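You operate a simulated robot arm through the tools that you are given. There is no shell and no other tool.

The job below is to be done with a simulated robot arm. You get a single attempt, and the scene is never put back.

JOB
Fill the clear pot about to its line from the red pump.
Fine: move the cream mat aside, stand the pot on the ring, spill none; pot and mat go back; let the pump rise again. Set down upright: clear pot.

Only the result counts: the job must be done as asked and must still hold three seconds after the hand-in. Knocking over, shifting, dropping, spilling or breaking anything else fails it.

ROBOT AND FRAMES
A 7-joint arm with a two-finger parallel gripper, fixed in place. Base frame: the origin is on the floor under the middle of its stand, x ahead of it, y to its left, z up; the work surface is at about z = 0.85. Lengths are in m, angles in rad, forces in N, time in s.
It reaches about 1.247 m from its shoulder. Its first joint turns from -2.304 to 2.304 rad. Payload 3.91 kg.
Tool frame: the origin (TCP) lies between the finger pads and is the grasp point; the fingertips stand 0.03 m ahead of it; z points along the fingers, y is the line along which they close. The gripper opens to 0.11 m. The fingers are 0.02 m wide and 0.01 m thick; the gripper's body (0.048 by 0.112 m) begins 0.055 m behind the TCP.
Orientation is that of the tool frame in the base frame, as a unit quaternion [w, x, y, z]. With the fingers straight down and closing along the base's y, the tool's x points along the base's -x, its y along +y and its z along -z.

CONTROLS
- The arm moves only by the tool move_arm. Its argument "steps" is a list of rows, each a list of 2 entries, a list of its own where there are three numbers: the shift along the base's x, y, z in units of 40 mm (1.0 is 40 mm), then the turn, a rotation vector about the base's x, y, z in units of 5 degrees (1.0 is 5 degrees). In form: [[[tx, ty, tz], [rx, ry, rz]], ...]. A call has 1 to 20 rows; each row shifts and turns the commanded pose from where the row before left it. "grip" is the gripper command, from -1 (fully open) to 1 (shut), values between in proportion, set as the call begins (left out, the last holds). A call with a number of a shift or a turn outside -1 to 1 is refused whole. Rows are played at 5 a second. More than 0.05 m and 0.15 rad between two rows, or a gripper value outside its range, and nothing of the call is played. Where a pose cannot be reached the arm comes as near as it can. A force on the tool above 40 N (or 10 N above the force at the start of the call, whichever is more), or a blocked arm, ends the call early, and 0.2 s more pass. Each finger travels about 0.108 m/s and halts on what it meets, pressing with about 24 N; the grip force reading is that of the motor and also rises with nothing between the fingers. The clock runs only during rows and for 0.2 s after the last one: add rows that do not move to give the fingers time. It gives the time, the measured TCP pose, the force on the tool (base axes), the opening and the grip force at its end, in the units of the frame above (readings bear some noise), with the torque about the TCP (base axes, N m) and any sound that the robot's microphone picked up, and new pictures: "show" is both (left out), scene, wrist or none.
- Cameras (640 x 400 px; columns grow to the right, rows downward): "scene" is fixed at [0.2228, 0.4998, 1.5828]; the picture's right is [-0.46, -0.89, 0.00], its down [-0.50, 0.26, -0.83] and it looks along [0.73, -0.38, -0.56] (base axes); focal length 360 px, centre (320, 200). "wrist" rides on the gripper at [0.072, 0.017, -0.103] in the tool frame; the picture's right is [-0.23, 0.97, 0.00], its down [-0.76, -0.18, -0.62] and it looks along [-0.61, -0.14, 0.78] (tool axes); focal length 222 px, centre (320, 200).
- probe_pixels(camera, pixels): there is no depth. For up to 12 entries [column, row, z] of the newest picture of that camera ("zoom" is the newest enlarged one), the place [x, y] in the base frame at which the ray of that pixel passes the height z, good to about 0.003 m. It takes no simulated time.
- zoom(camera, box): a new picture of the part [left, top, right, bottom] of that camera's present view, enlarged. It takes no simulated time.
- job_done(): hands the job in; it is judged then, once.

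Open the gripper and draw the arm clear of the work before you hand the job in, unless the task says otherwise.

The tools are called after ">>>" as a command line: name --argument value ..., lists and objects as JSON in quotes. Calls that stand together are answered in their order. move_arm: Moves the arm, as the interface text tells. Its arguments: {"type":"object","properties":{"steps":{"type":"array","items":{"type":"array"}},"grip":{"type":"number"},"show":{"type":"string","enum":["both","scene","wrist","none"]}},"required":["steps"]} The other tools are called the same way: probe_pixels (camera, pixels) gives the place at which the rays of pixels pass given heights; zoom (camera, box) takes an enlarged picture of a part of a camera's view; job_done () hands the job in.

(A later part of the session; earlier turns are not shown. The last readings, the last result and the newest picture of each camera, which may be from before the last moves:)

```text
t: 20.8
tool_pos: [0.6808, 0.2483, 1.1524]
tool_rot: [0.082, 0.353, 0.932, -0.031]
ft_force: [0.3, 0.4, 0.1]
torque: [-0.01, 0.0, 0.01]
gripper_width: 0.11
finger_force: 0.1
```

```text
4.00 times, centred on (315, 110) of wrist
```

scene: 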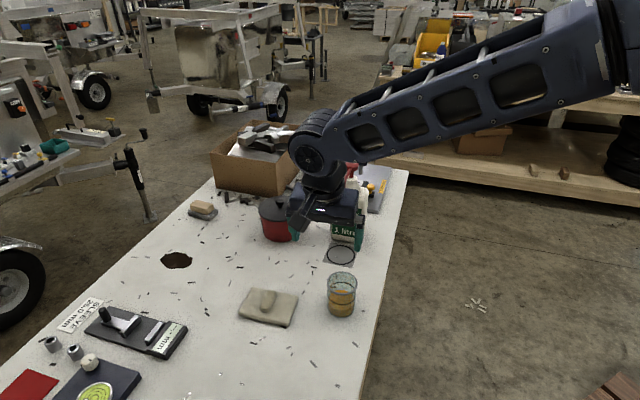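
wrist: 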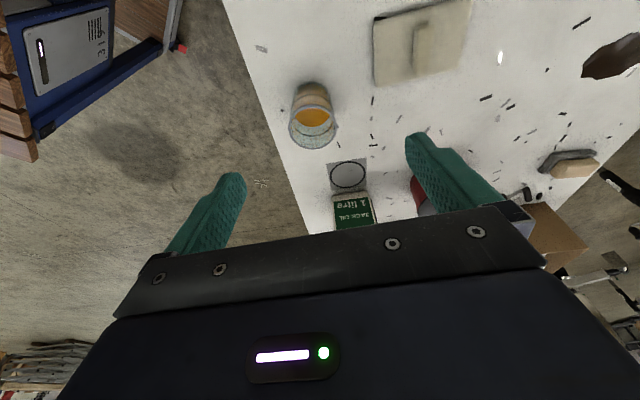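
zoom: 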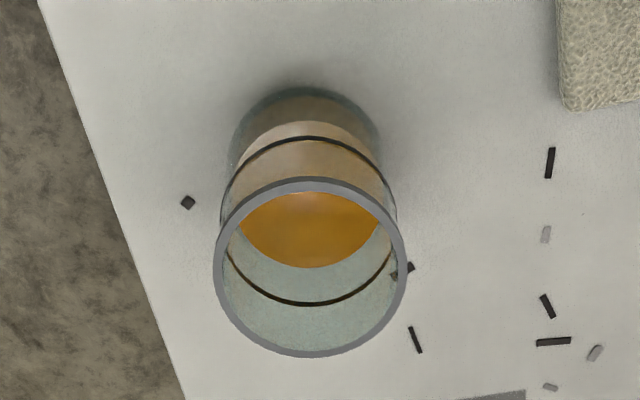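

The ring centre is confirmed at about (0.895, 0.081). Because the nozzle overhangs the ring, I'll hold the pot from the side with the hand tilted 50° forward, so I'll tilt now and move to a pre-grasp point above and behind the pot.

>>> move_arm --steps '[[[0.127, -0.198, -0.1], [-0.66, -0.75, 0]], [[0.127, -0.198, -0.1], [-0.66, -0.75, 0]], [[0.127, -0.198, -0.1], [-0.66, -0.75, 0]], [[0.127, -0.198, -0.1], [-0.66, -0.75, 0]], [[0.127, -0.198, -0.1], [-0.66, -0.75, 0]], [[0.127, -0.198, -0.1], [-0.66, -0.75, 0]], [[0.127, -0.198, -0.1], [-0.66, -0.75, 0]], [[0.127, -0.198, -0.1], [-0.66, -0.75, 0]], [[0, 0, 0], [0, 0, 0]], [[0, 0, 0], [0, 0, 0]]]' --grip -1 --show "both"

```text
t: 23.0
tool_pos: [0.721, 0.1846, 1.1192]
tool_rot: [0.396, 0.321, 0.847, -0.149]
ft_force: [0.7, 0.0, -0.4]
torque: [0.0, 0.0, 0.01]
gripper_width: 0.1098
finger_force: 0.0
```

scene: 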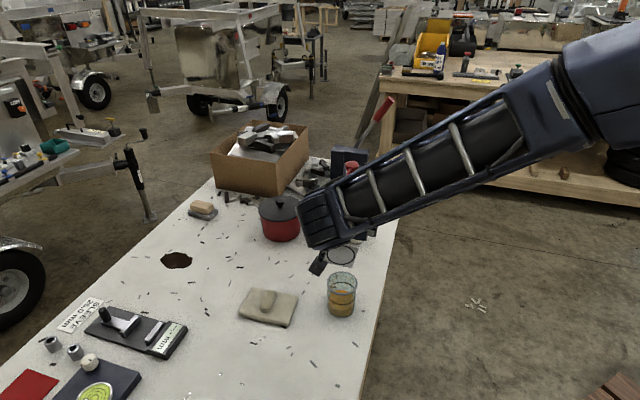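
wrist: 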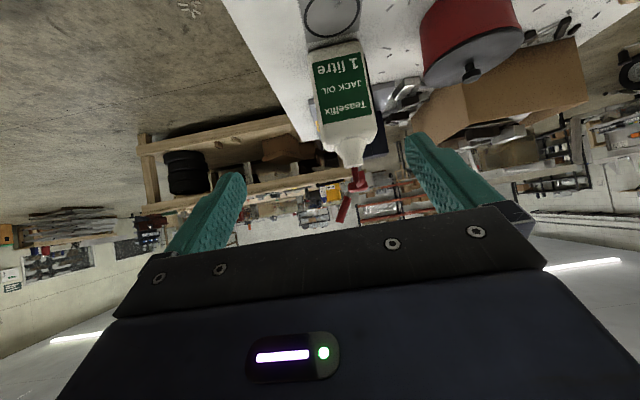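

The hand is tilted 50° with the closing axis level, and the TCP is above the pot's centre line. I'll descend to z≈0.985 and check alignment with the pot before going around it.

>>> move_arm --steps '[[[0, 0, -0.8], [0, 0, 0]], [[0, 0, -0.8], [0, 0, 0]], [[0, 0, -0.8], [0, 0, 0]], [[0, 0, -0.6], [0, 0, 0]], [[0, 0, -0.35], [0, 0, 0]], [[0, 0, 0], [0, 0, 0]]]' --show "both"

>>> zoom --camera "scene" --box '[270, 200, 400, 330]'

```text
t: 24.4
tool_pos: [0.7208, 0.1851, 0.9851]
tool_rot: [0.395, 0.321, 0.848, -0.148]
ft_force: [0.0, -0.5, -0.3]
torque: [-0.03, -0.01, 0.0]
gripper_width: 0.11
finger_force: 0.1
```

scene: 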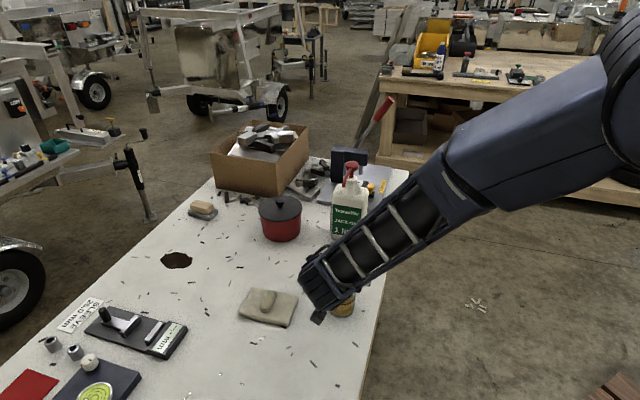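
wrist: 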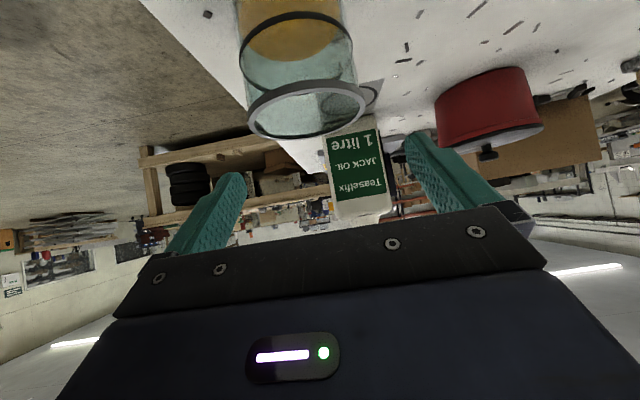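

```text
3.08 times, centred on (335, 265) of scene
```

zoom: 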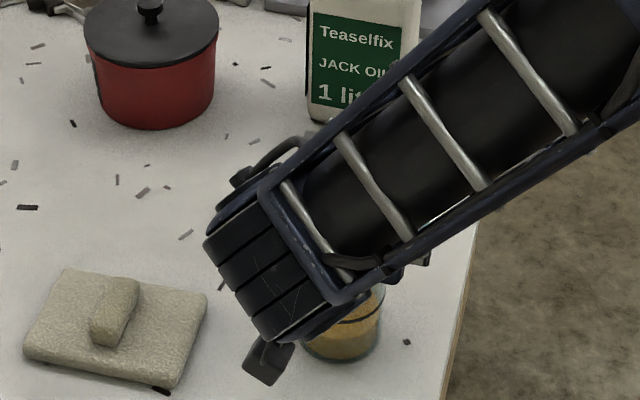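

In the wrist view the pot's axis, extended up from the rim at (306,110), passes through the TCP point at (320,189), so it's aligned laterally with a small forward offset as planned. I'll descend to z≈0.905 around the pot.

>>> move_arm --steps '[[[0, 0, -0.5], [0, 0, 0]], [[0, 0, -0.5], [0, 0, 0]], [[0, 0, -0.5], [0, 0, 0]], [[0, 0, -0.5], [0, 0, 0]], [[0, 0, 0], [0, 0, 0]]]' --show "both"

```text
t: 25.6
tool_pos: [0.7218, 0.1867, 0.9039]
tool_rot: [0.396, 0.321, 0.847, -0.149]
ft_force: [-0.5, -0.1, 0.1]
torque: [-0.02, -0.02, -0.01]
gripper_width: 0.1098
finger_force: 0.0
```

scene: 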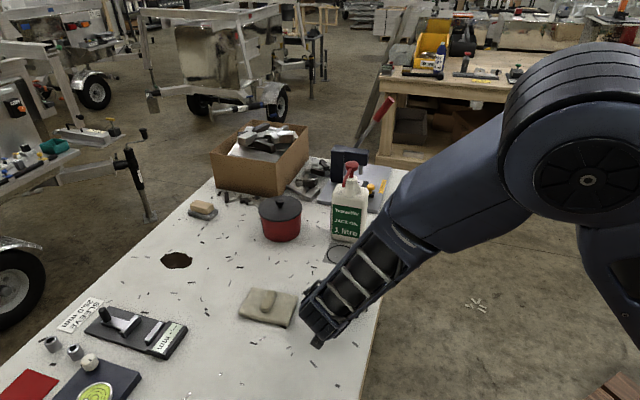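
wrist: 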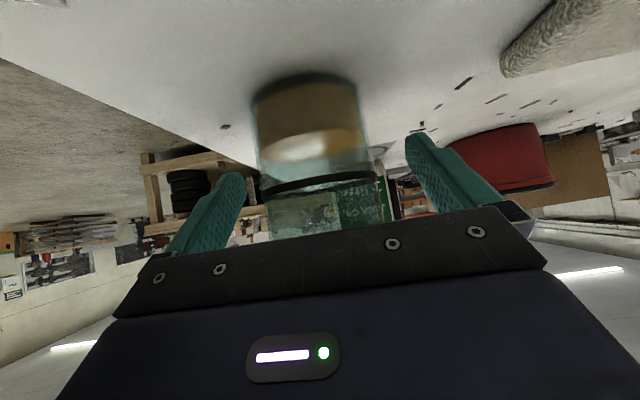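

This side view clearly shows the pot centred between the fingers, with the liquid surface near row 148 and the line near row 187. I'll close on the pot.

>>> zoom --camera "wrist" --box '[220, 50, 420, 240]'

>>> move_arm --steps '[[[0, 0, 0], [0, 0, 0]], [[0, 0, 0], [0, 0, 0]], [[0, 0, 0], [0, 0, 0]], [[0, 0, 0], [0, 0, 0]]]' --grip 0.2 --show "both"

```text
2.11 times, centred on (320, 145) of wrist
```

zoom: 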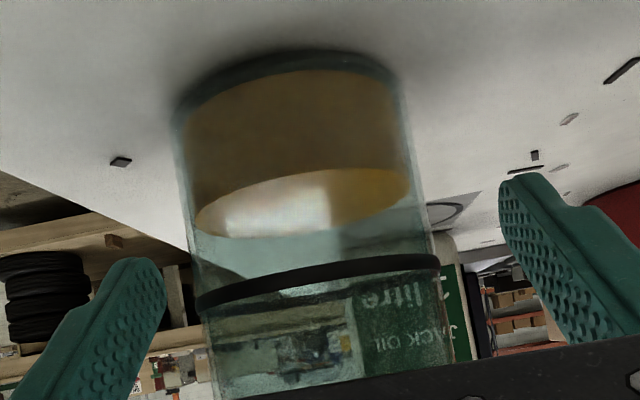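

```text
t: 26.6
tool_pos: [0.7218, 0.1846, 0.9048]
tool_rot: [0.396, 0.321, 0.848, -0.149]
ft_force: [0.8, 0.2, 0.5]
torque: [-0.09, -0.02, 0.02]
gripper_width: 0.0691
finger_force: 24.7
```

scene: 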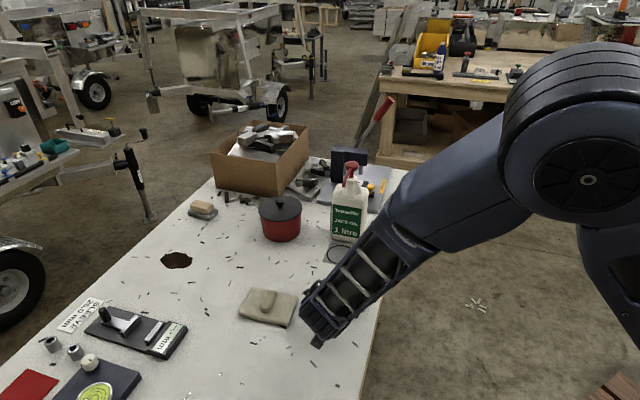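
wrist: 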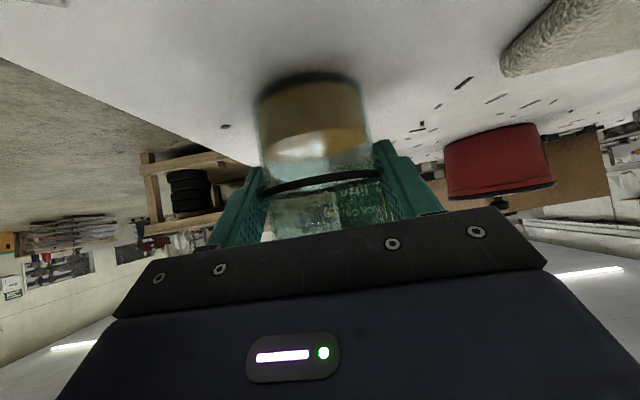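

The pot is gripped at 0.069 m with 24.7 N. I'll lift it slowly 30 mm and check it stays level.

>>> move_arm --steps '[[[0, 0, 0.1], [0, 0, 0]], [[0, 0, 0.15], [0, 0, 0]], [[0, 0, 0.2], [0, 0, 0]], [[0, 0, 0.2], [0, 0, 0]], [[0, 0, 0.1], [0, 0, 0]], [[0, 0, 0], [0, 0, 0]]]' --show "both"

>>> zoom --camera "wrist" --box '[220, 50, 420, 240]'

```text
t: 28.0
tool_pos: [0.7205, 0.1855, 0.9356]
tool_rot: [0.395, 0.322, 0.848, -0.148]
ft_force: [-0.9, -0.9, -1.4]
torque: [0.02, 0.04, 0.01]
gripper_width: 0.0687
finger_force: 23.8
```

scene: 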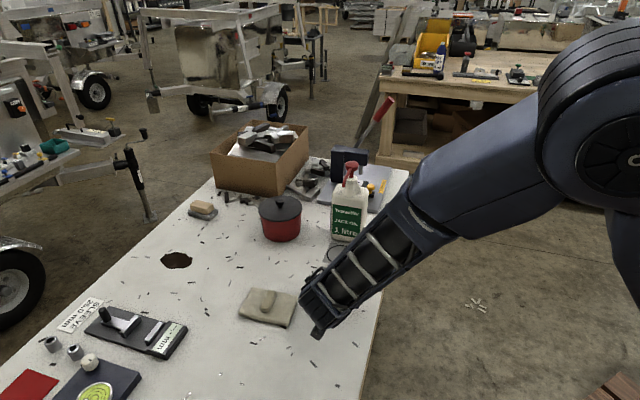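
wrist: 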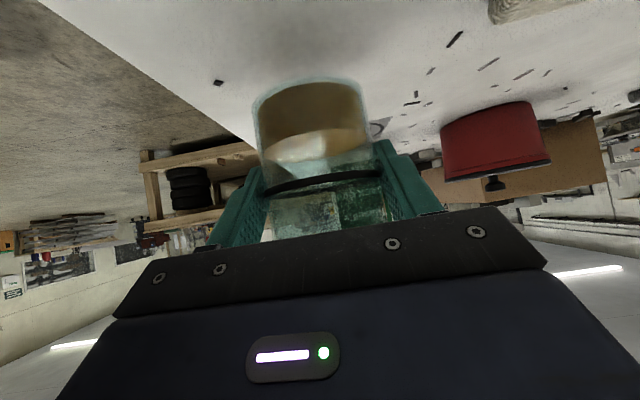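

```text
2.11 times, centred on (320, 145) of wrist
```

zoom: 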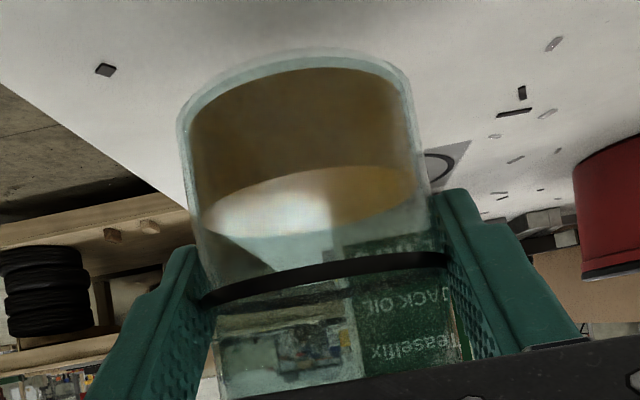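

The pot is lifted level and the liquid is steady. I'll move it smoothly (0.1685, −0.0995) m to above the ring, staying low under the nozzle.

>>> move_arm --steps '[[[0.138, -0.0816, 0], [0, 0, 0]], [[0.2417, -0.1427, 0], [0, 0, 0]], [[0.3453, -0.2039, 0], [0, 0, 0]], [[0.3453, -0.2039, 0], [0, 0, 0]], [[0.3453, -0.2039, 0], [0, 0, 0]], [[0.3453, -0.2039, 0], [0, 0, 0]], [[0.3453, -0.2039, 0], [0, 0, 0]], [[0.3453, -0.2039, 0], [0, 0, 0]], [[0.3453, -0.2039, 0], [0, 0, 0]], [[0.3453, -0.2039, 0], [0, 0, 0]], [[0.3453, -0.2039, 0], [0, 0, 0]], [[0.3453, -0.2039, 0], [0, 0, 0]], [[0.2417, -0.1427, 0], [0, 0, 0]], [[0.138, -0.0816, 0], [0, 0, 0]], [[0, 0, 0], [0, 0, 0]]]' --show "both"

>>> zoom --camera "wrist" --box '[220, 50, 420, 240]'

>>> zoom --camera "scene" --box '[280, 150, 400, 290]'

```text
t: 31.2
tool_pos: [0.8904, 0.0859, 0.9366]
tool_rot: [0.395, 0.322, 0.847, -0.15]
ft_force: [-0.3, 0.7, -1.8]
torque: [0.01, 0.02, -0.01]
gripper_width: 0.0691
finger_force: 24.2
```

scene: 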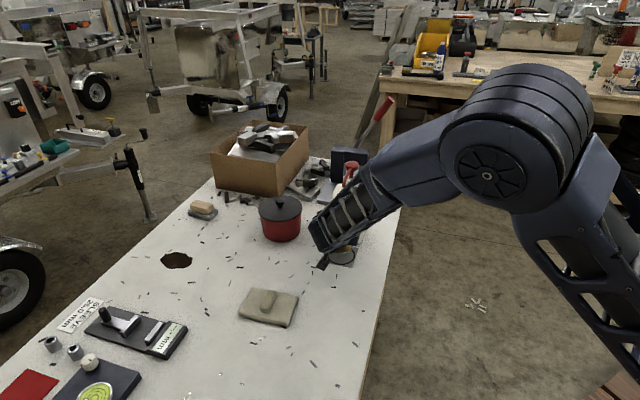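
wrist: 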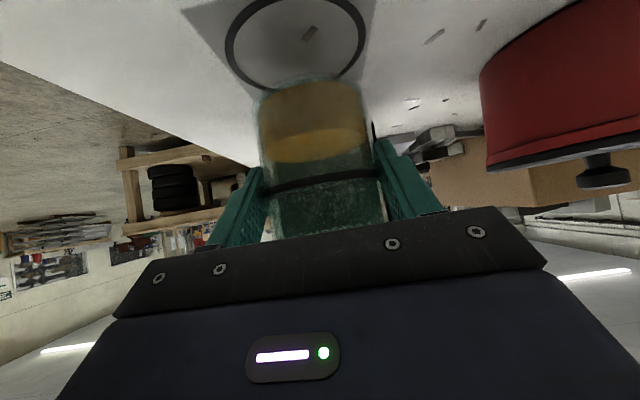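

```text
2.11 times, centred on (320, 145) of wrist
```

zoom: 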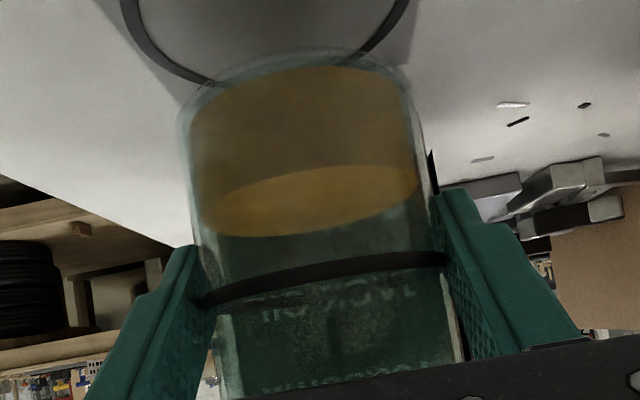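

```text
2.86 times, centred on (340, 220) of scene
```

zoom: 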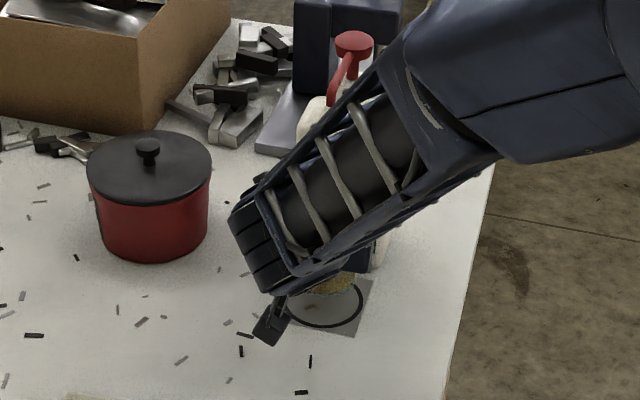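

I'll verify the pot's position against the ring by probing the ring's visible edges in this wrist view.

>>> zoom --camera "wrist" --box '[200, 0, 400, 110]'

>>> probe_pixels --camera "wrist" --pixels '[[226, 45, 0.851], [366, 40, 0.851], [297, 43, 0.851], [297, 88, 0.851], [297, 0, 0.851]]'

```text
3.20 times, centred on (300, 55) of wrist
```

zoom: 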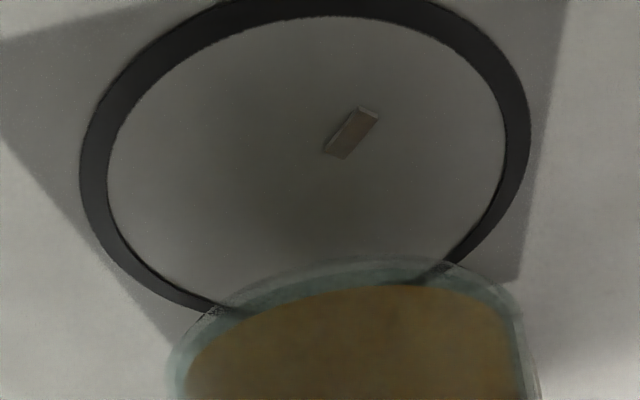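

```text
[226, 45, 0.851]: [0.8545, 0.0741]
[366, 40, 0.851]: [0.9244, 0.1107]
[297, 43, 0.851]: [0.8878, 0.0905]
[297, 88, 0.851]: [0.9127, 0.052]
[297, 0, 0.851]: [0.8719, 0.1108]
```

The pot is centred on the ring within about 3 mm. I'll lower it slowly.

>>> move_arm --steps '[[[0, 0, -0.2], [0, 0, 0]], [[0, 0, -0.2], [0, 0, 0]], [[0, 0, -0.15], [0, 0, 0]], [[0, 0, -0.1], [0, 0, 0]], [[0, 0, -0.05], [0, 0, 0]], [[0, 0, 0], [0, 0, 0]]]' --show "both"

>>> zoom --camera "wrist" --box '[220, 20, 420, 240]'

```text
t: 32.6
tool_pos: [0.8896, 0.0848, 0.9085]
tool_rot: [0.396, 0.321, 0.848, -0.148]
ft_force: [-0.2, -0.2, -2.3]
torque: [0.04, 0.01, 0.0]
gripper_width: 0.0691
finger_force: 23.9
```

scene: 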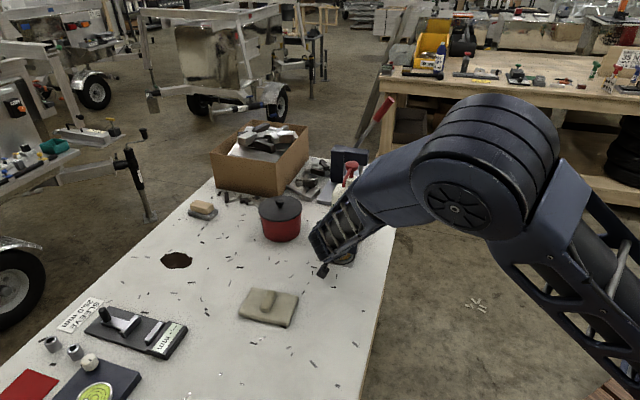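
wrist: 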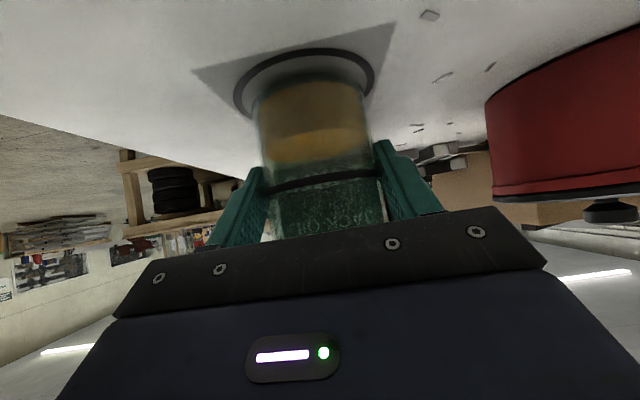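

```text
1.82 times, centred on (320, 130) of wrist
```

zoom: 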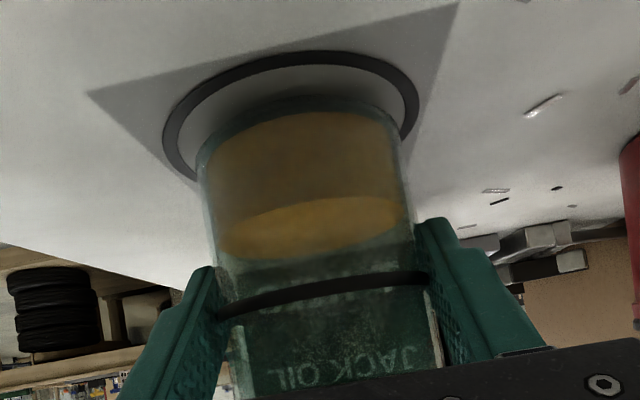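

The pot is about 3–4 mm above the plate. I'll probe the ring's visible band in this view to fine-tune centring before touching down.

>>> probe_pixels --camera "zoom" --pixels '[[290, 59, 0.851], [172, 130, 0.851], [412, 105, 0.851], [192, 170, 0.851], [405, 130, 0.851], [230, 75, 0.851], [350, 63, 0.851], [88, 92, 0.851], [460, 3, 0.851]]'

```text
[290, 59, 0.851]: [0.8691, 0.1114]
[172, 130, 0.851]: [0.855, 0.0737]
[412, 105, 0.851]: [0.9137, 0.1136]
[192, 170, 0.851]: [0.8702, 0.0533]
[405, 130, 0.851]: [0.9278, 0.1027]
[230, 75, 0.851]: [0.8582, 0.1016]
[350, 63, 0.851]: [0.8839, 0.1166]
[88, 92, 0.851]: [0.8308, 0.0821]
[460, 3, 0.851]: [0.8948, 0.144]
```

The fit gives the ring centre at about (0.893, 0.082) versus the pot at about (0.895, 0.080), which is close enough. I'll lower the last few millimetres until contact.

>>> move_arm --steps '[[[0, 0, -0.05], [0, 0, 0]], [[0, 0, 0], [0, 0, 0]]]' --show "none"

```text
t: 33.2
tool_pos: [0.8908, 0.086, 0.9063]
tool_rot: [0.396, 0.321, 0.848, -0.148]
ft_force: [0.5, -0.7, -2.0]
torque: [0.03, 0.01, 0.03]
gripper_width: 0.0687
finger_force: 23.5
```

No contact yet at z≈0.906, so I'll take another small step down.

>>> move_arm --steps '[[[0, 0, -0.03], [0, 0, 0]], [[0, 0, 0], [0, 0, 0]]]' --show "none"

```text
t: 33.8
tool_pos: [0.8907, 0.0871, 0.9049]
tool_rot: [0.396, 0.321, 0.847, -0.149]
ft_force: [-0.3, 3.2, 4.2]
torque: [-0.06, 0.13, -0.04]
gripper_width: 0.0689
finger_force: 23.7
```

The pot has touched down (about 6 N change). I'll open the fingers fully, then check.

>>> move_arm --steps '[[[0, 0, 0], [0, 0, 0]], [[0, 0, 0], [0, 0, 0]], [[0, 0, 0], [0, 0, 0]]]' --grip -1 --show "both"

>>> zoom --camera "wrist" --box '[220, 20, 420, 240]'

```text
t: 34.6
tool_pos: [0.8895, 0.0865, 0.9048]
tool_rot: [0.395, 0.322, 0.847, -0.149]
ft_force: [0.0, -1.0, -0.3]
torque: [0.0, 0.01, 0.0]
gripper_width: 0.1099
finger_force: 0.1
```

scene: 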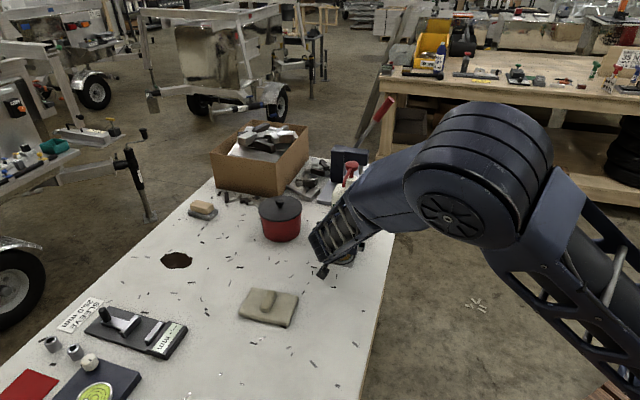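
wrist: 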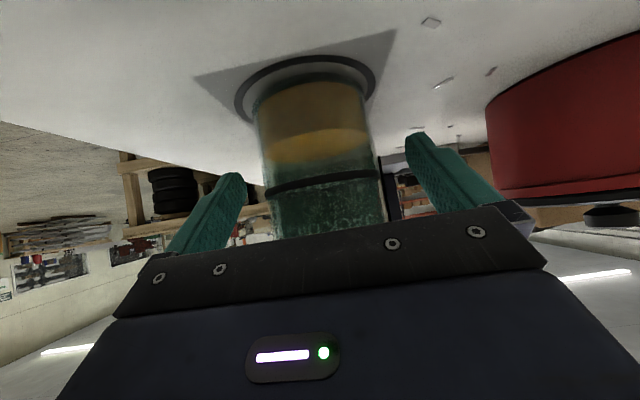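

```text
1.82 times, centred on (320, 130) of wrist
```

zoom: 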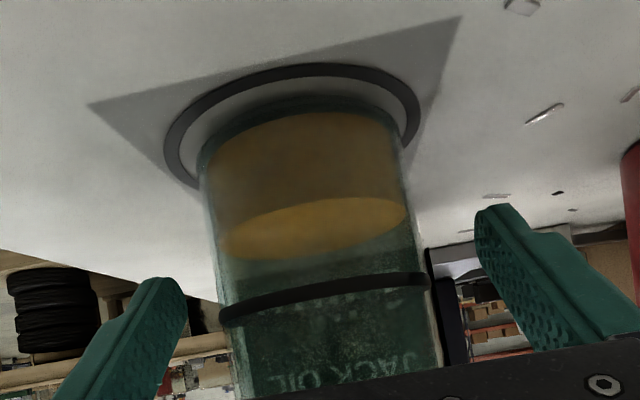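

The pot stands upright inside the ring and the fingers are open. I'll back straight out along the approach direction, then rise.

>>> move_arm --steps '[[[-0.2, 0.177, 0], [0, 0, 0]], [[-0.45, 0.398, 0], [0, 0, 0]], [[-0.45, 0.398, 0], [0, 0, 0]], [[-0.45, 0.398, 0], [0, 0, 0]], [[-0.45, 0.398, 0.2], [0, 0, 0]], [[-0.3, 0.3, 0.7], [0, 0, 0]], [[0, 0, 1], [0, 0, 0]], [[0, 0, 1], [0, 0, 0]], [[0, 0, 0], [0, 0, 0]]]' --show "both"

>>> zoom --camera "scene" --box '[290, 150, 400, 290]'

```text
t: 36.6
tool_pos: [0.7977, 0.1684, 1.021]
tool_rot: [0.394, 0.322, 0.848, -0.149]
ft_force: [-0.6, 0.0, 0.2]
torque: [0.0, -0.01, 0.0]
gripper_width: 0.1099
finger_force: 0.1
```

scene: 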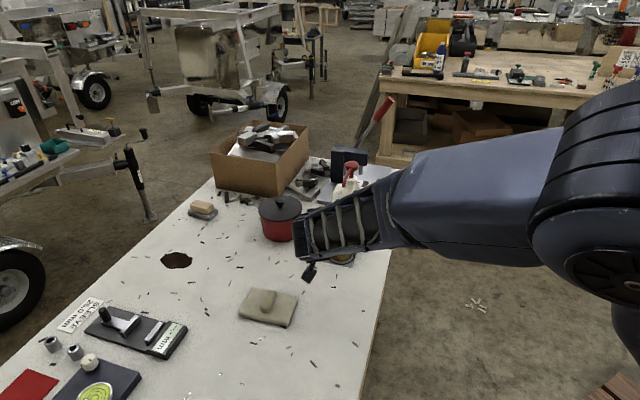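
wrist: 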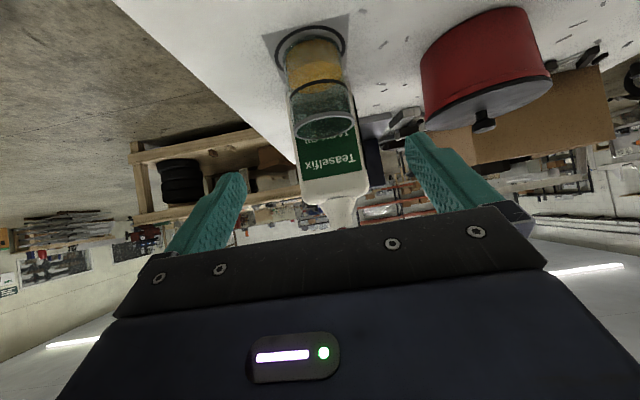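

```text
2.86 times, centred on (345, 220) of scene
```

zoom: 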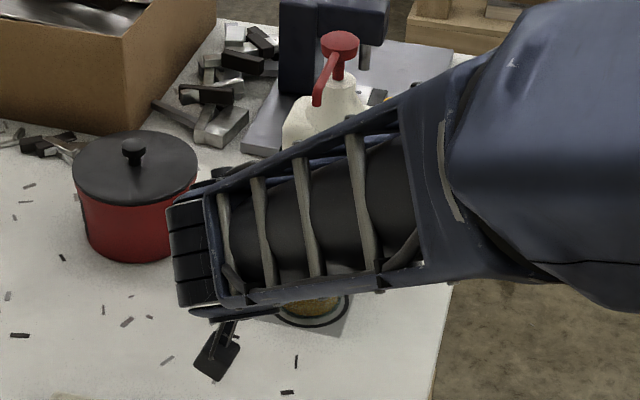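

The pot is standing on the ring under the nozzle. I'll rise and bring the hand back to vertical at a spot in front of the pump, to get a precise look at the pump head.

>>> move_arm --steps '[[[0, 0, 0.9], [0, 0, 0]], [[0, 0, 0.9], [0, 0, 0]], [[0.1, -0.1, 0.6], [0.66, 0.75, 0]], [[0.1, -0.1, 0.6], [0.66, 0.75, 0]], [[0.1, -0.1, 0.6], [0.66, 0.75, 0]], [[0.1, -0.1, 0.6], [0.66, 0.75, 0]], [[0.1, -0.1, 0.6], [0.66, 0.75, 0]], [[0.1, -0.1, 0.6], [0.66, 0.75, 0]], [[0.1, -0.1, 0.6], [0.66, 0.75, 0]], [[0.1, -0.1, 0.5], [0.66, 0.75, 0]], [[0.1, -0.1, 0], [0.66, 0.75, 0]], [[0.1, -0.1, 0], [0.66, 0.75, 0]], [[0, 0, 0], [0, 0, 0]]]' --grip 1 --show "both"

>>> zoom --camera "wrist" --box '[250, 80, 400, 240]'

>>> zoom --camera "scene" --box '[300, 150, 390, 280]'

```text
t: 39.4
tool_pos: [0.8384, 0.1283, 1.2809]
tool_rot: [0.0, 0.355, 0.935, 0.0]
ft_force: [-0.3, 0.4, 0.0]
torque: [0.0, 0.0, 0.02]
gripper_width: 0.0003
finger_force: 24.3
```

scene: 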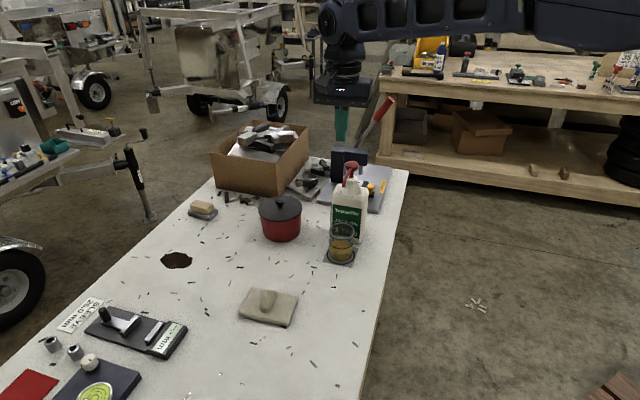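
wrist: 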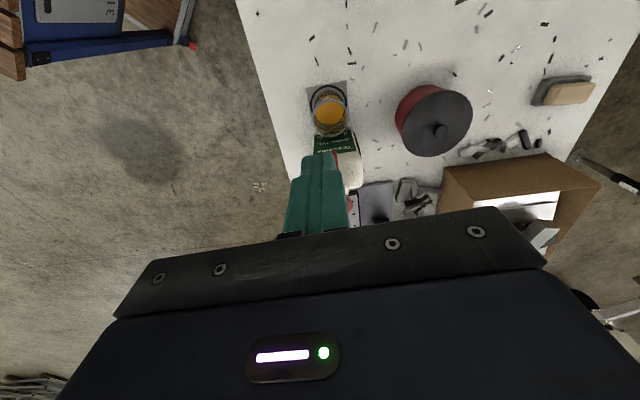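

```text
2.50 times, centred on (325, 160) of wrist
```

zoom: 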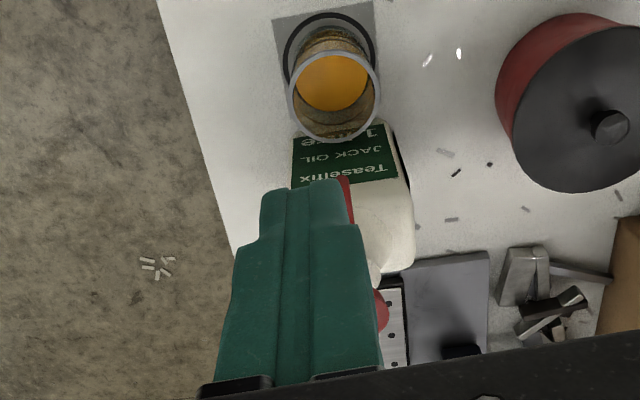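

```text
3.08 times, centred on (345, 215) of scene
```

zoom: 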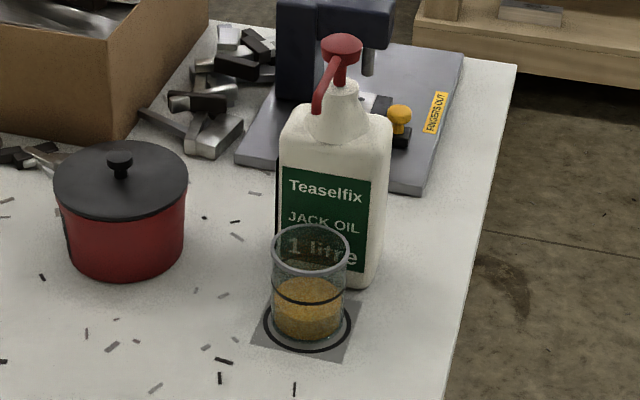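

The closed fingers hide the pump head in the wrist view. I'll open them briefly here, in free air, to measure the head precisely.

>>> move_arm --steps '[[[0, 0, 0], [0, 0, 0]], [[0, 0, 0], [0, 0, 0]], [[0, 0, 0], [0, 0, 0]]]' --grip -1 --show "wrist"

>>> zoom --camera "scene" --box '[320, 150, 384, 210]'

>>> zoom --camera "wrist" --box '[290, 100, 390, 230]'

```text
t: 40.2
tool_pos: [0.8374, 0.128, 1.2807]
tool_rot: [-0.001, 0.355, 0.935, 0.001]
ft_force: [0.6, 0.0, -0.7]
torque: [-0.01, 0.0, 0.0]
gripper_width: 0.1099
finger_force: 0.1
```

wrist: 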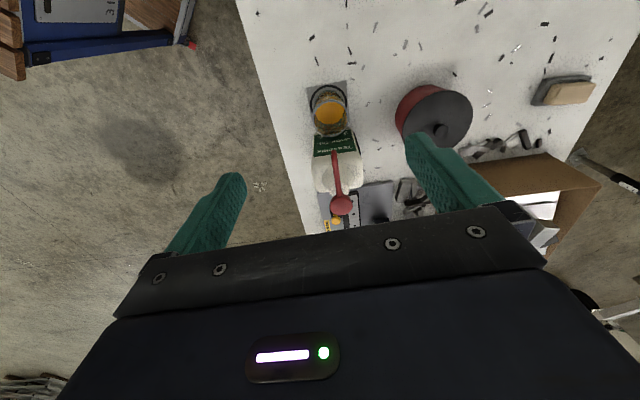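

```text
6.67 times, centred on (352, 180) of scene
```

zoom: 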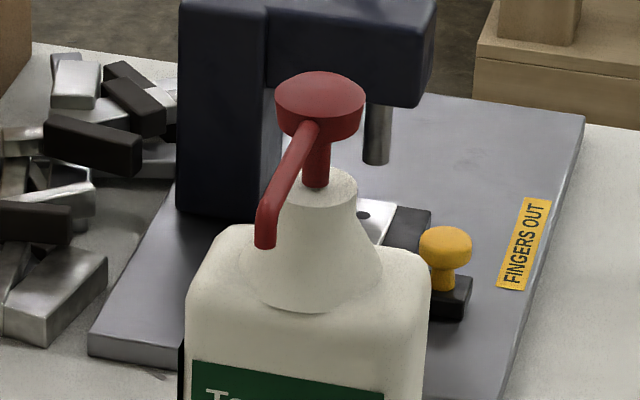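

```text
3.08 times, centred on (340, 165) of wrist
```

zoom: 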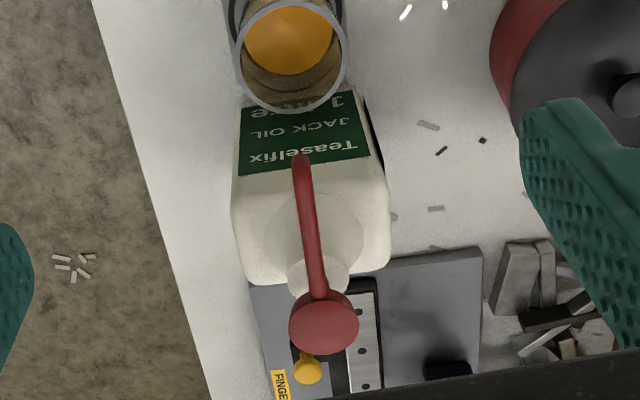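

I'll triangulate the head's top centre (scene (352,163.9), wrist (341.3,206.7)) and the nozzle tip from both cameras.

>>> probe_pixels --camera "scene" --pixels '[[352, 163.9, 1.1], [352, 163.9, 1.11], [352, 163.9, 1.12], [352, 163.9, 1.13], [352, 163.9, 1.14], [343.7, 187, 1.06], [343.7, 187, 1.07], [343.7, 187, 1.08]]'

>>> probe_pixels --camera "wrist" --pixels '[[341.3, 206.7, 1.1], [341.3, 206.7, 1.11], [341.3, 206.7, 1.12], [341.3, 206.7, 1.13], [341.3, 206.7, 1.14], [333.8, 151.3, 1.06], [333.8, 151.3, 1.07], [333.8, 151.3, 1.08], [330, 108, 0.94]]'

```text
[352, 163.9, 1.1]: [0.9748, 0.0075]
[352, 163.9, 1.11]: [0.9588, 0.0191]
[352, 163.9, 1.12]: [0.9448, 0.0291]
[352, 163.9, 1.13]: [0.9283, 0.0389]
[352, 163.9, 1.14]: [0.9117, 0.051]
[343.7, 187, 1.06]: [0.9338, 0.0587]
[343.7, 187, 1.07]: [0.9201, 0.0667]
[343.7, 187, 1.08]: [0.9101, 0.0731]
```

```text
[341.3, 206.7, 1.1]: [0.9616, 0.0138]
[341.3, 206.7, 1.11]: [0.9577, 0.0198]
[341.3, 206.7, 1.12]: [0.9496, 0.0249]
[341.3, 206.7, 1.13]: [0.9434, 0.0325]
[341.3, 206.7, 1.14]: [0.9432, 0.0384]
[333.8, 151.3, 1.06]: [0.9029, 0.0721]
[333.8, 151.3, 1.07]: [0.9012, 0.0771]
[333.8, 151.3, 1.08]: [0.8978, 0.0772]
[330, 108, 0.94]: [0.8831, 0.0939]
```

Both rays agree: head top centre at about (0.957, 0.020, 1.111) and nozzle tip near (0.901, 0.077, 1.083). I'll check where the dark press behind the pump stands before moving over it.

>>> probe_pixels --camera "scene" --pixels '[[331, 182, 0.86], [344, 182, 0.86], [331, 150, 1.0], [331, 150, 1.1], [368, 150, 1.0], [368, 165, 1.0], [317, 204, 0.85], [378, 213, 0.85]]'

>>> zoom --camera "scene" --box '[310, 130, 400, 200]'

>>> zoom --camera "wrist" --box '[300, 160, 440, 240]'

```text
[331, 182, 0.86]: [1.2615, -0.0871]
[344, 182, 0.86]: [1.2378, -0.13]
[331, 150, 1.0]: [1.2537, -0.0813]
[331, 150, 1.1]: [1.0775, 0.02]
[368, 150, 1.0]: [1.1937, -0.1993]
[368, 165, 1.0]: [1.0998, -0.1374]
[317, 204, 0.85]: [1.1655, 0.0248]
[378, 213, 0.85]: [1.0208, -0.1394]
```

```text
5.71 times, centred on (355, 165) of scene
```

zoom: 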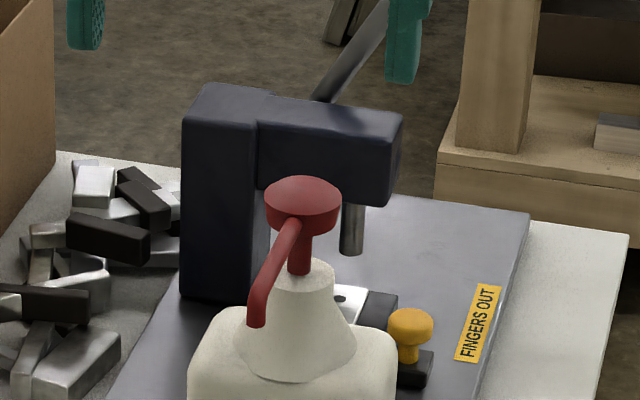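

```text
4.57 times, centred on (370, 200) of wrist
```

zoom: 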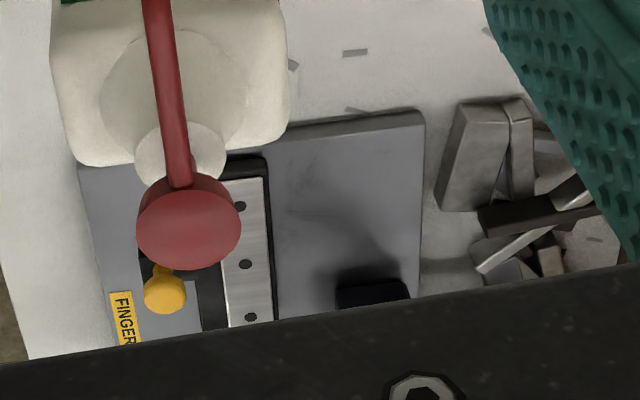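

The press column is over 0.25 m away, so the hand has room. I'll shut the fingers and move directly above the pump head at z≈1.20.

>>> move_arm --steps '[[[0.595, -0.54, 0], [0, 0, 0]], [[0.595, -0.54, 0], [0, 0, 0]], [[0.595, -0.54, 0], [0, 0, 0]], [[0.595, -0.54, 0], [0, 0, 0]], [[0.595, -0.54, 0], [0, 0, 0]], [[0, 0, -0.7], [0, 0, 0]], [[0, 0, -0.7], [0, 0, 0]], [[0, 0, -0.6], [0, 0, 0]], [[0, 0, 0], [0, 0, 0]]]' --grip 1 --show "both"

>>> zoom --camera "scene" --box '[300, 120, 400, 280]'

>>> zoom --camera "wrist" --box '[220, 0, 420, 240]'

```text
t: 42.2
tool_pos: [0.9567, 0.0189, 1.2017]
tool_rot: [0.0, 0.355, 0.935, 0.0]
ft_force: [-0.5, -0.3, -0.5]
torque: [0.01, 0.01, -0.03]
gripper_width: 0.0
finger_force: 23.7
```

scene: 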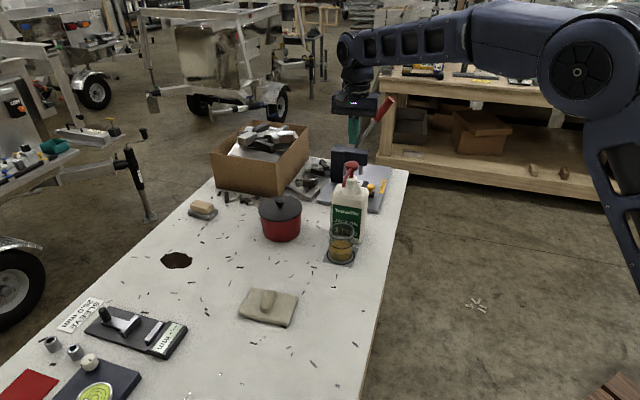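
wrist: 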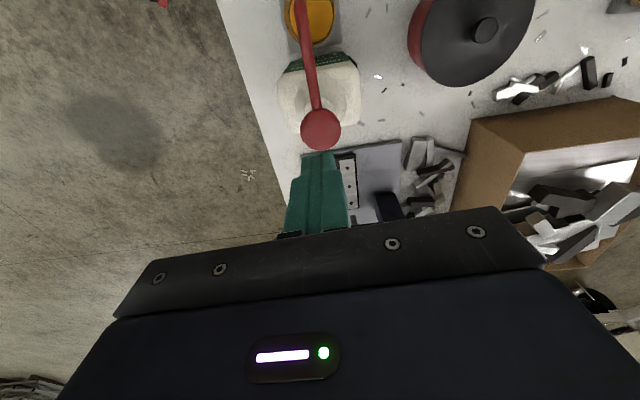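

```text
2.50 times, centred on (350, 200) of scene
```

zoom: 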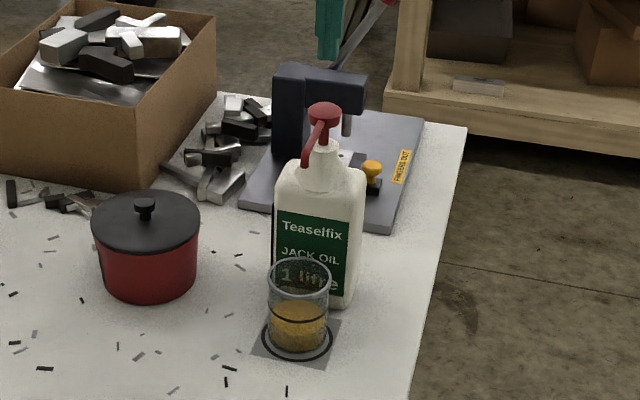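

```text
1.67 times, centred on (320, 120) of wrist
```

zoom: 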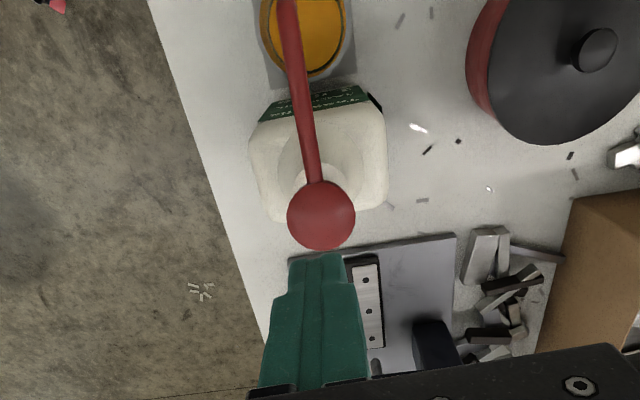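

I'll confirm from this view that the head sits under the fingertips, by probing the head's top centre at about (320.6,128).

>>> probe_pixels --camera "wrist" --pixels '[[320.6, 127.8, 1.105], [320.6, 127.8, 1.112], [320.6, 127.8, 1.12], [300, 128, 1.112], [341, 128, 1.112], [320, 109, 1.112], [320, 149, 1.112]]'

>>> zoom --camera "scene" --box '[310, 215, 374, 275]'

```text
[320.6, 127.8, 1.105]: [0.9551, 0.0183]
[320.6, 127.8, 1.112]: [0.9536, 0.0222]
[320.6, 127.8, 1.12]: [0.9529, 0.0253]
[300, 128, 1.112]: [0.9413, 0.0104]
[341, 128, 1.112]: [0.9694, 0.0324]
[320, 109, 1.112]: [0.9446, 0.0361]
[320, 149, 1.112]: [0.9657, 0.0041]
```

```text
6.67 times, centred on (342, 245) of scene
```

zoom: 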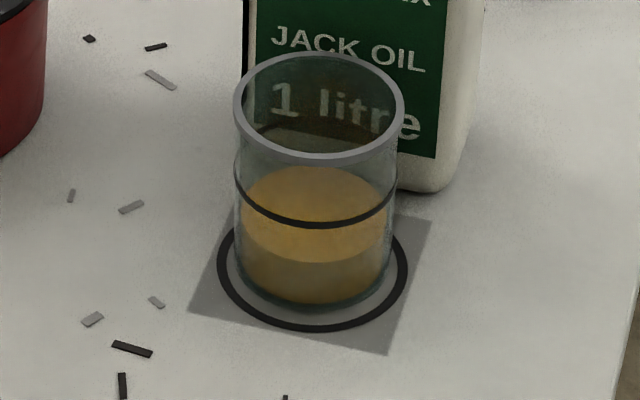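

The head centre is about (0.954, 0.0215), within 3 mm of the tool axis. I'll nudge by that offset and descend to just above the head.

>>> move_arm --steps '[[[-0.05, 0.05, -0.5], [0, 0, 0]], [[0, 0, -0.5], [0, 0, 0]], [[0, 0, -0.2], [0, 0, 0]], [[0, 0, 0], [0, 0, 0]]]' --show "both"

>>> zoom --camera "scene" --box '[310, 130, 400, 200]'

```text
t: 43.2
tool_pos: [0.954, 0.0222, 1.1534]
tool_rot: [0.0, 0.354, 0.935, 0.0]
ft_force: [-0.1, 0.2, 0.1]
torque: [-0.01, 0.01, -0.02]
gripper_width: 0.0
finger_force: 23.7
```

scene: 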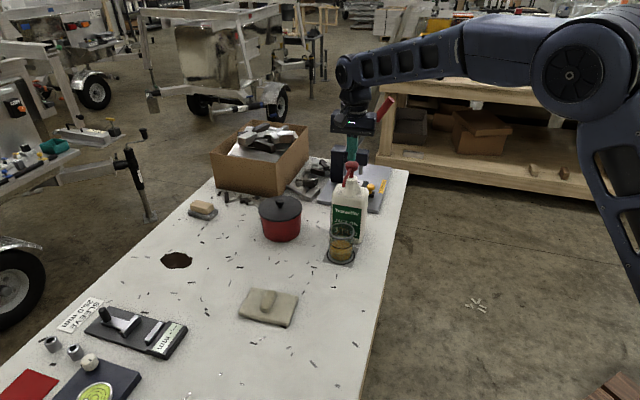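
wrist: 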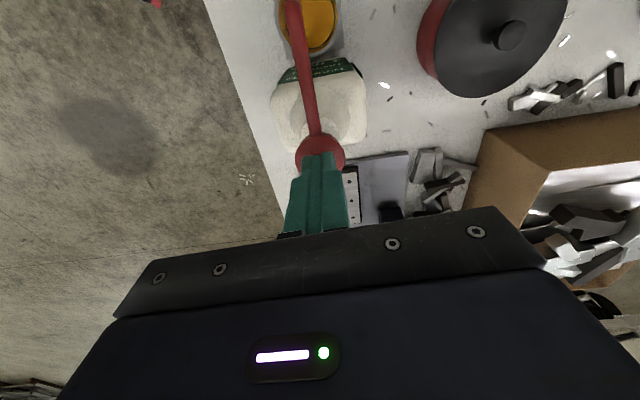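

```text
5.71 times, centred on (355, 165) of scene
```

zoom: 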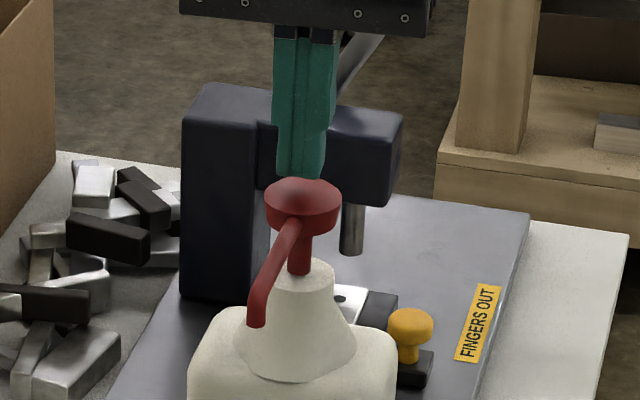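

The fingertips are centred just above the red head. I'll press down in small steps and watch the force.

>>> move_arm --steps '[[[0, 0, -0.1], [0, 0, 0]], [[0, 0, -0.1], [0, 0, 0]], [[0, 0, -0.1], [0, 0, 0]]]' --show "scene"

>>> zoom --camera "scene" --box '[310, 130, 400, 200]'

```text
t: 44.0
tool_pos: [0.9541, 0.023, 1.1402]
tool_rot: [0.0, 0.355, 0.935, 0.0]
ft_force: [0.7, 0.2, 1.0]
torque: [-0.02, 0.03, -0.02]
gripper_width: 0.0
finger_force: 23.9
```

scene: 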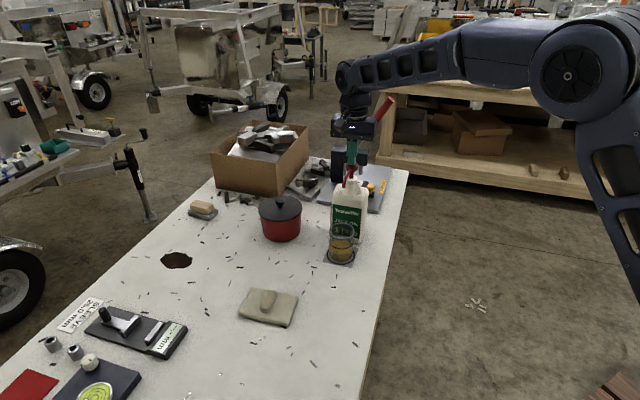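

```text
5.71 times, centred on (355, 165) of scene
```

zoom: 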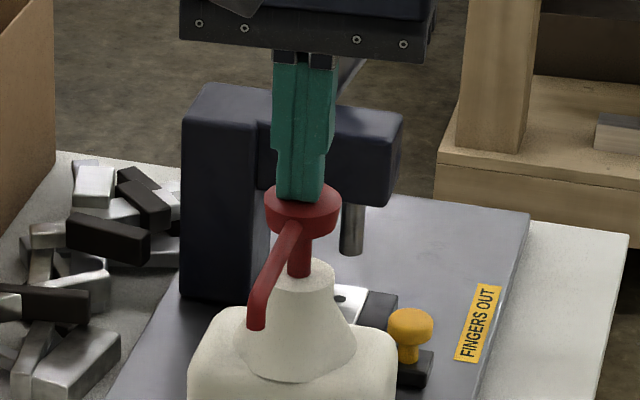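

The fingertips are right at the head's surface (tip z≈1.110), with almost no force yet. I'll continue pressing in small steps.

>>> move_arm --steps '[[[0, 0, -0.1], [0, 0, 0]], [[0, 0, -0.1], [0, 0, 0]]]' --show "scene"

>>> zoom --camera "scene" --box '[310, 150, 400, 280]'

```text
t: 44.6
tool_pos: [0.954, 0.0229, 1.1322]
tool_rot: [0.0, 0.354, 0.935, 0.0]
ft_force: [-1.0, 0.7, 5.6]
torque: [0.0, 0.0, 0.06]
gripper_width: 0.0001
finger_force: 24.2
```

scene: 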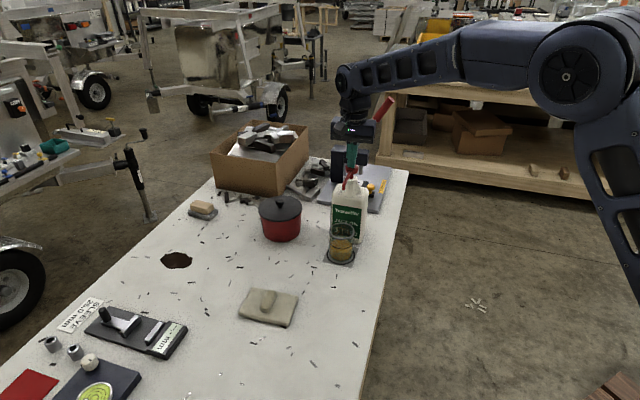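

```text
3.08 times, centred on (355, 215) of scene
```

zoom: 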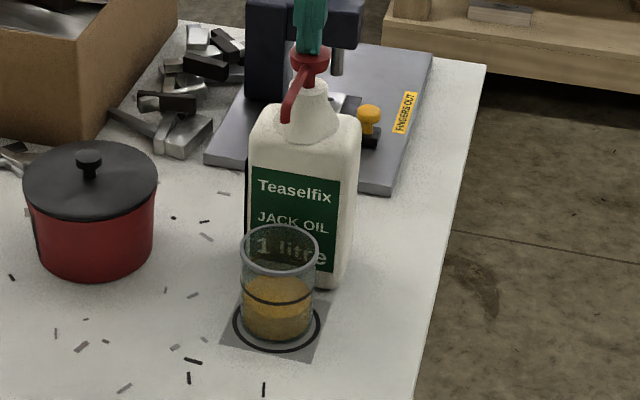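

The head is moving down at about 5.6 N (spring). I'll continue the stroke and watch for the bottom stop.

>>> move_arm --steps '[[[0, 0, -0.1], [0, 0, 0]], [[0, 0, -0.1], [0, 0, 0]], [[0, 0, -0.1], [0, 0, 0]]]' --show "scene"

>>> zoom --camera "scene" --box '[310, 150, 400, 280]'

```text
t: 45.4
tool_pos: [0.9535, 0.0232, 1.1234]
tool_rot: [0.002, 0.355, 0.935, 0.001]
ft_force: [-2.6, 1.6, 31.1]
torque: [0.06, 0.05, -0.03]
gripper_width: 0.0
finger_force: 23.6
```

scene: 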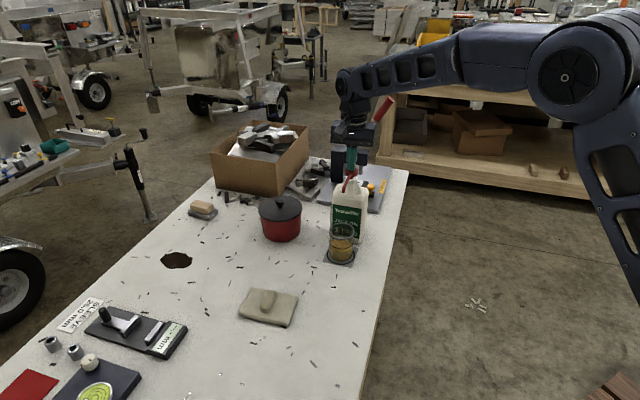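

```text
3.08 times, centred on (355, 215) of scene
```

zoom: 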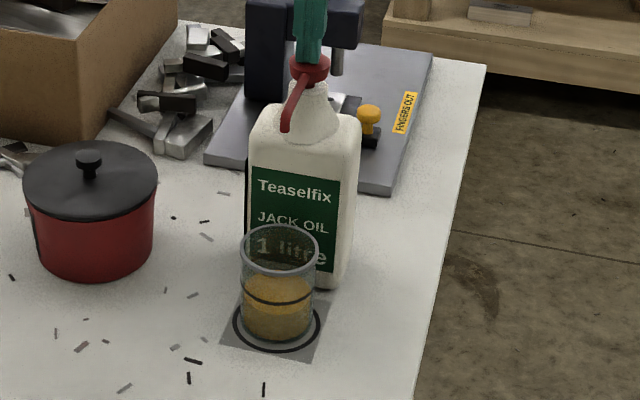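

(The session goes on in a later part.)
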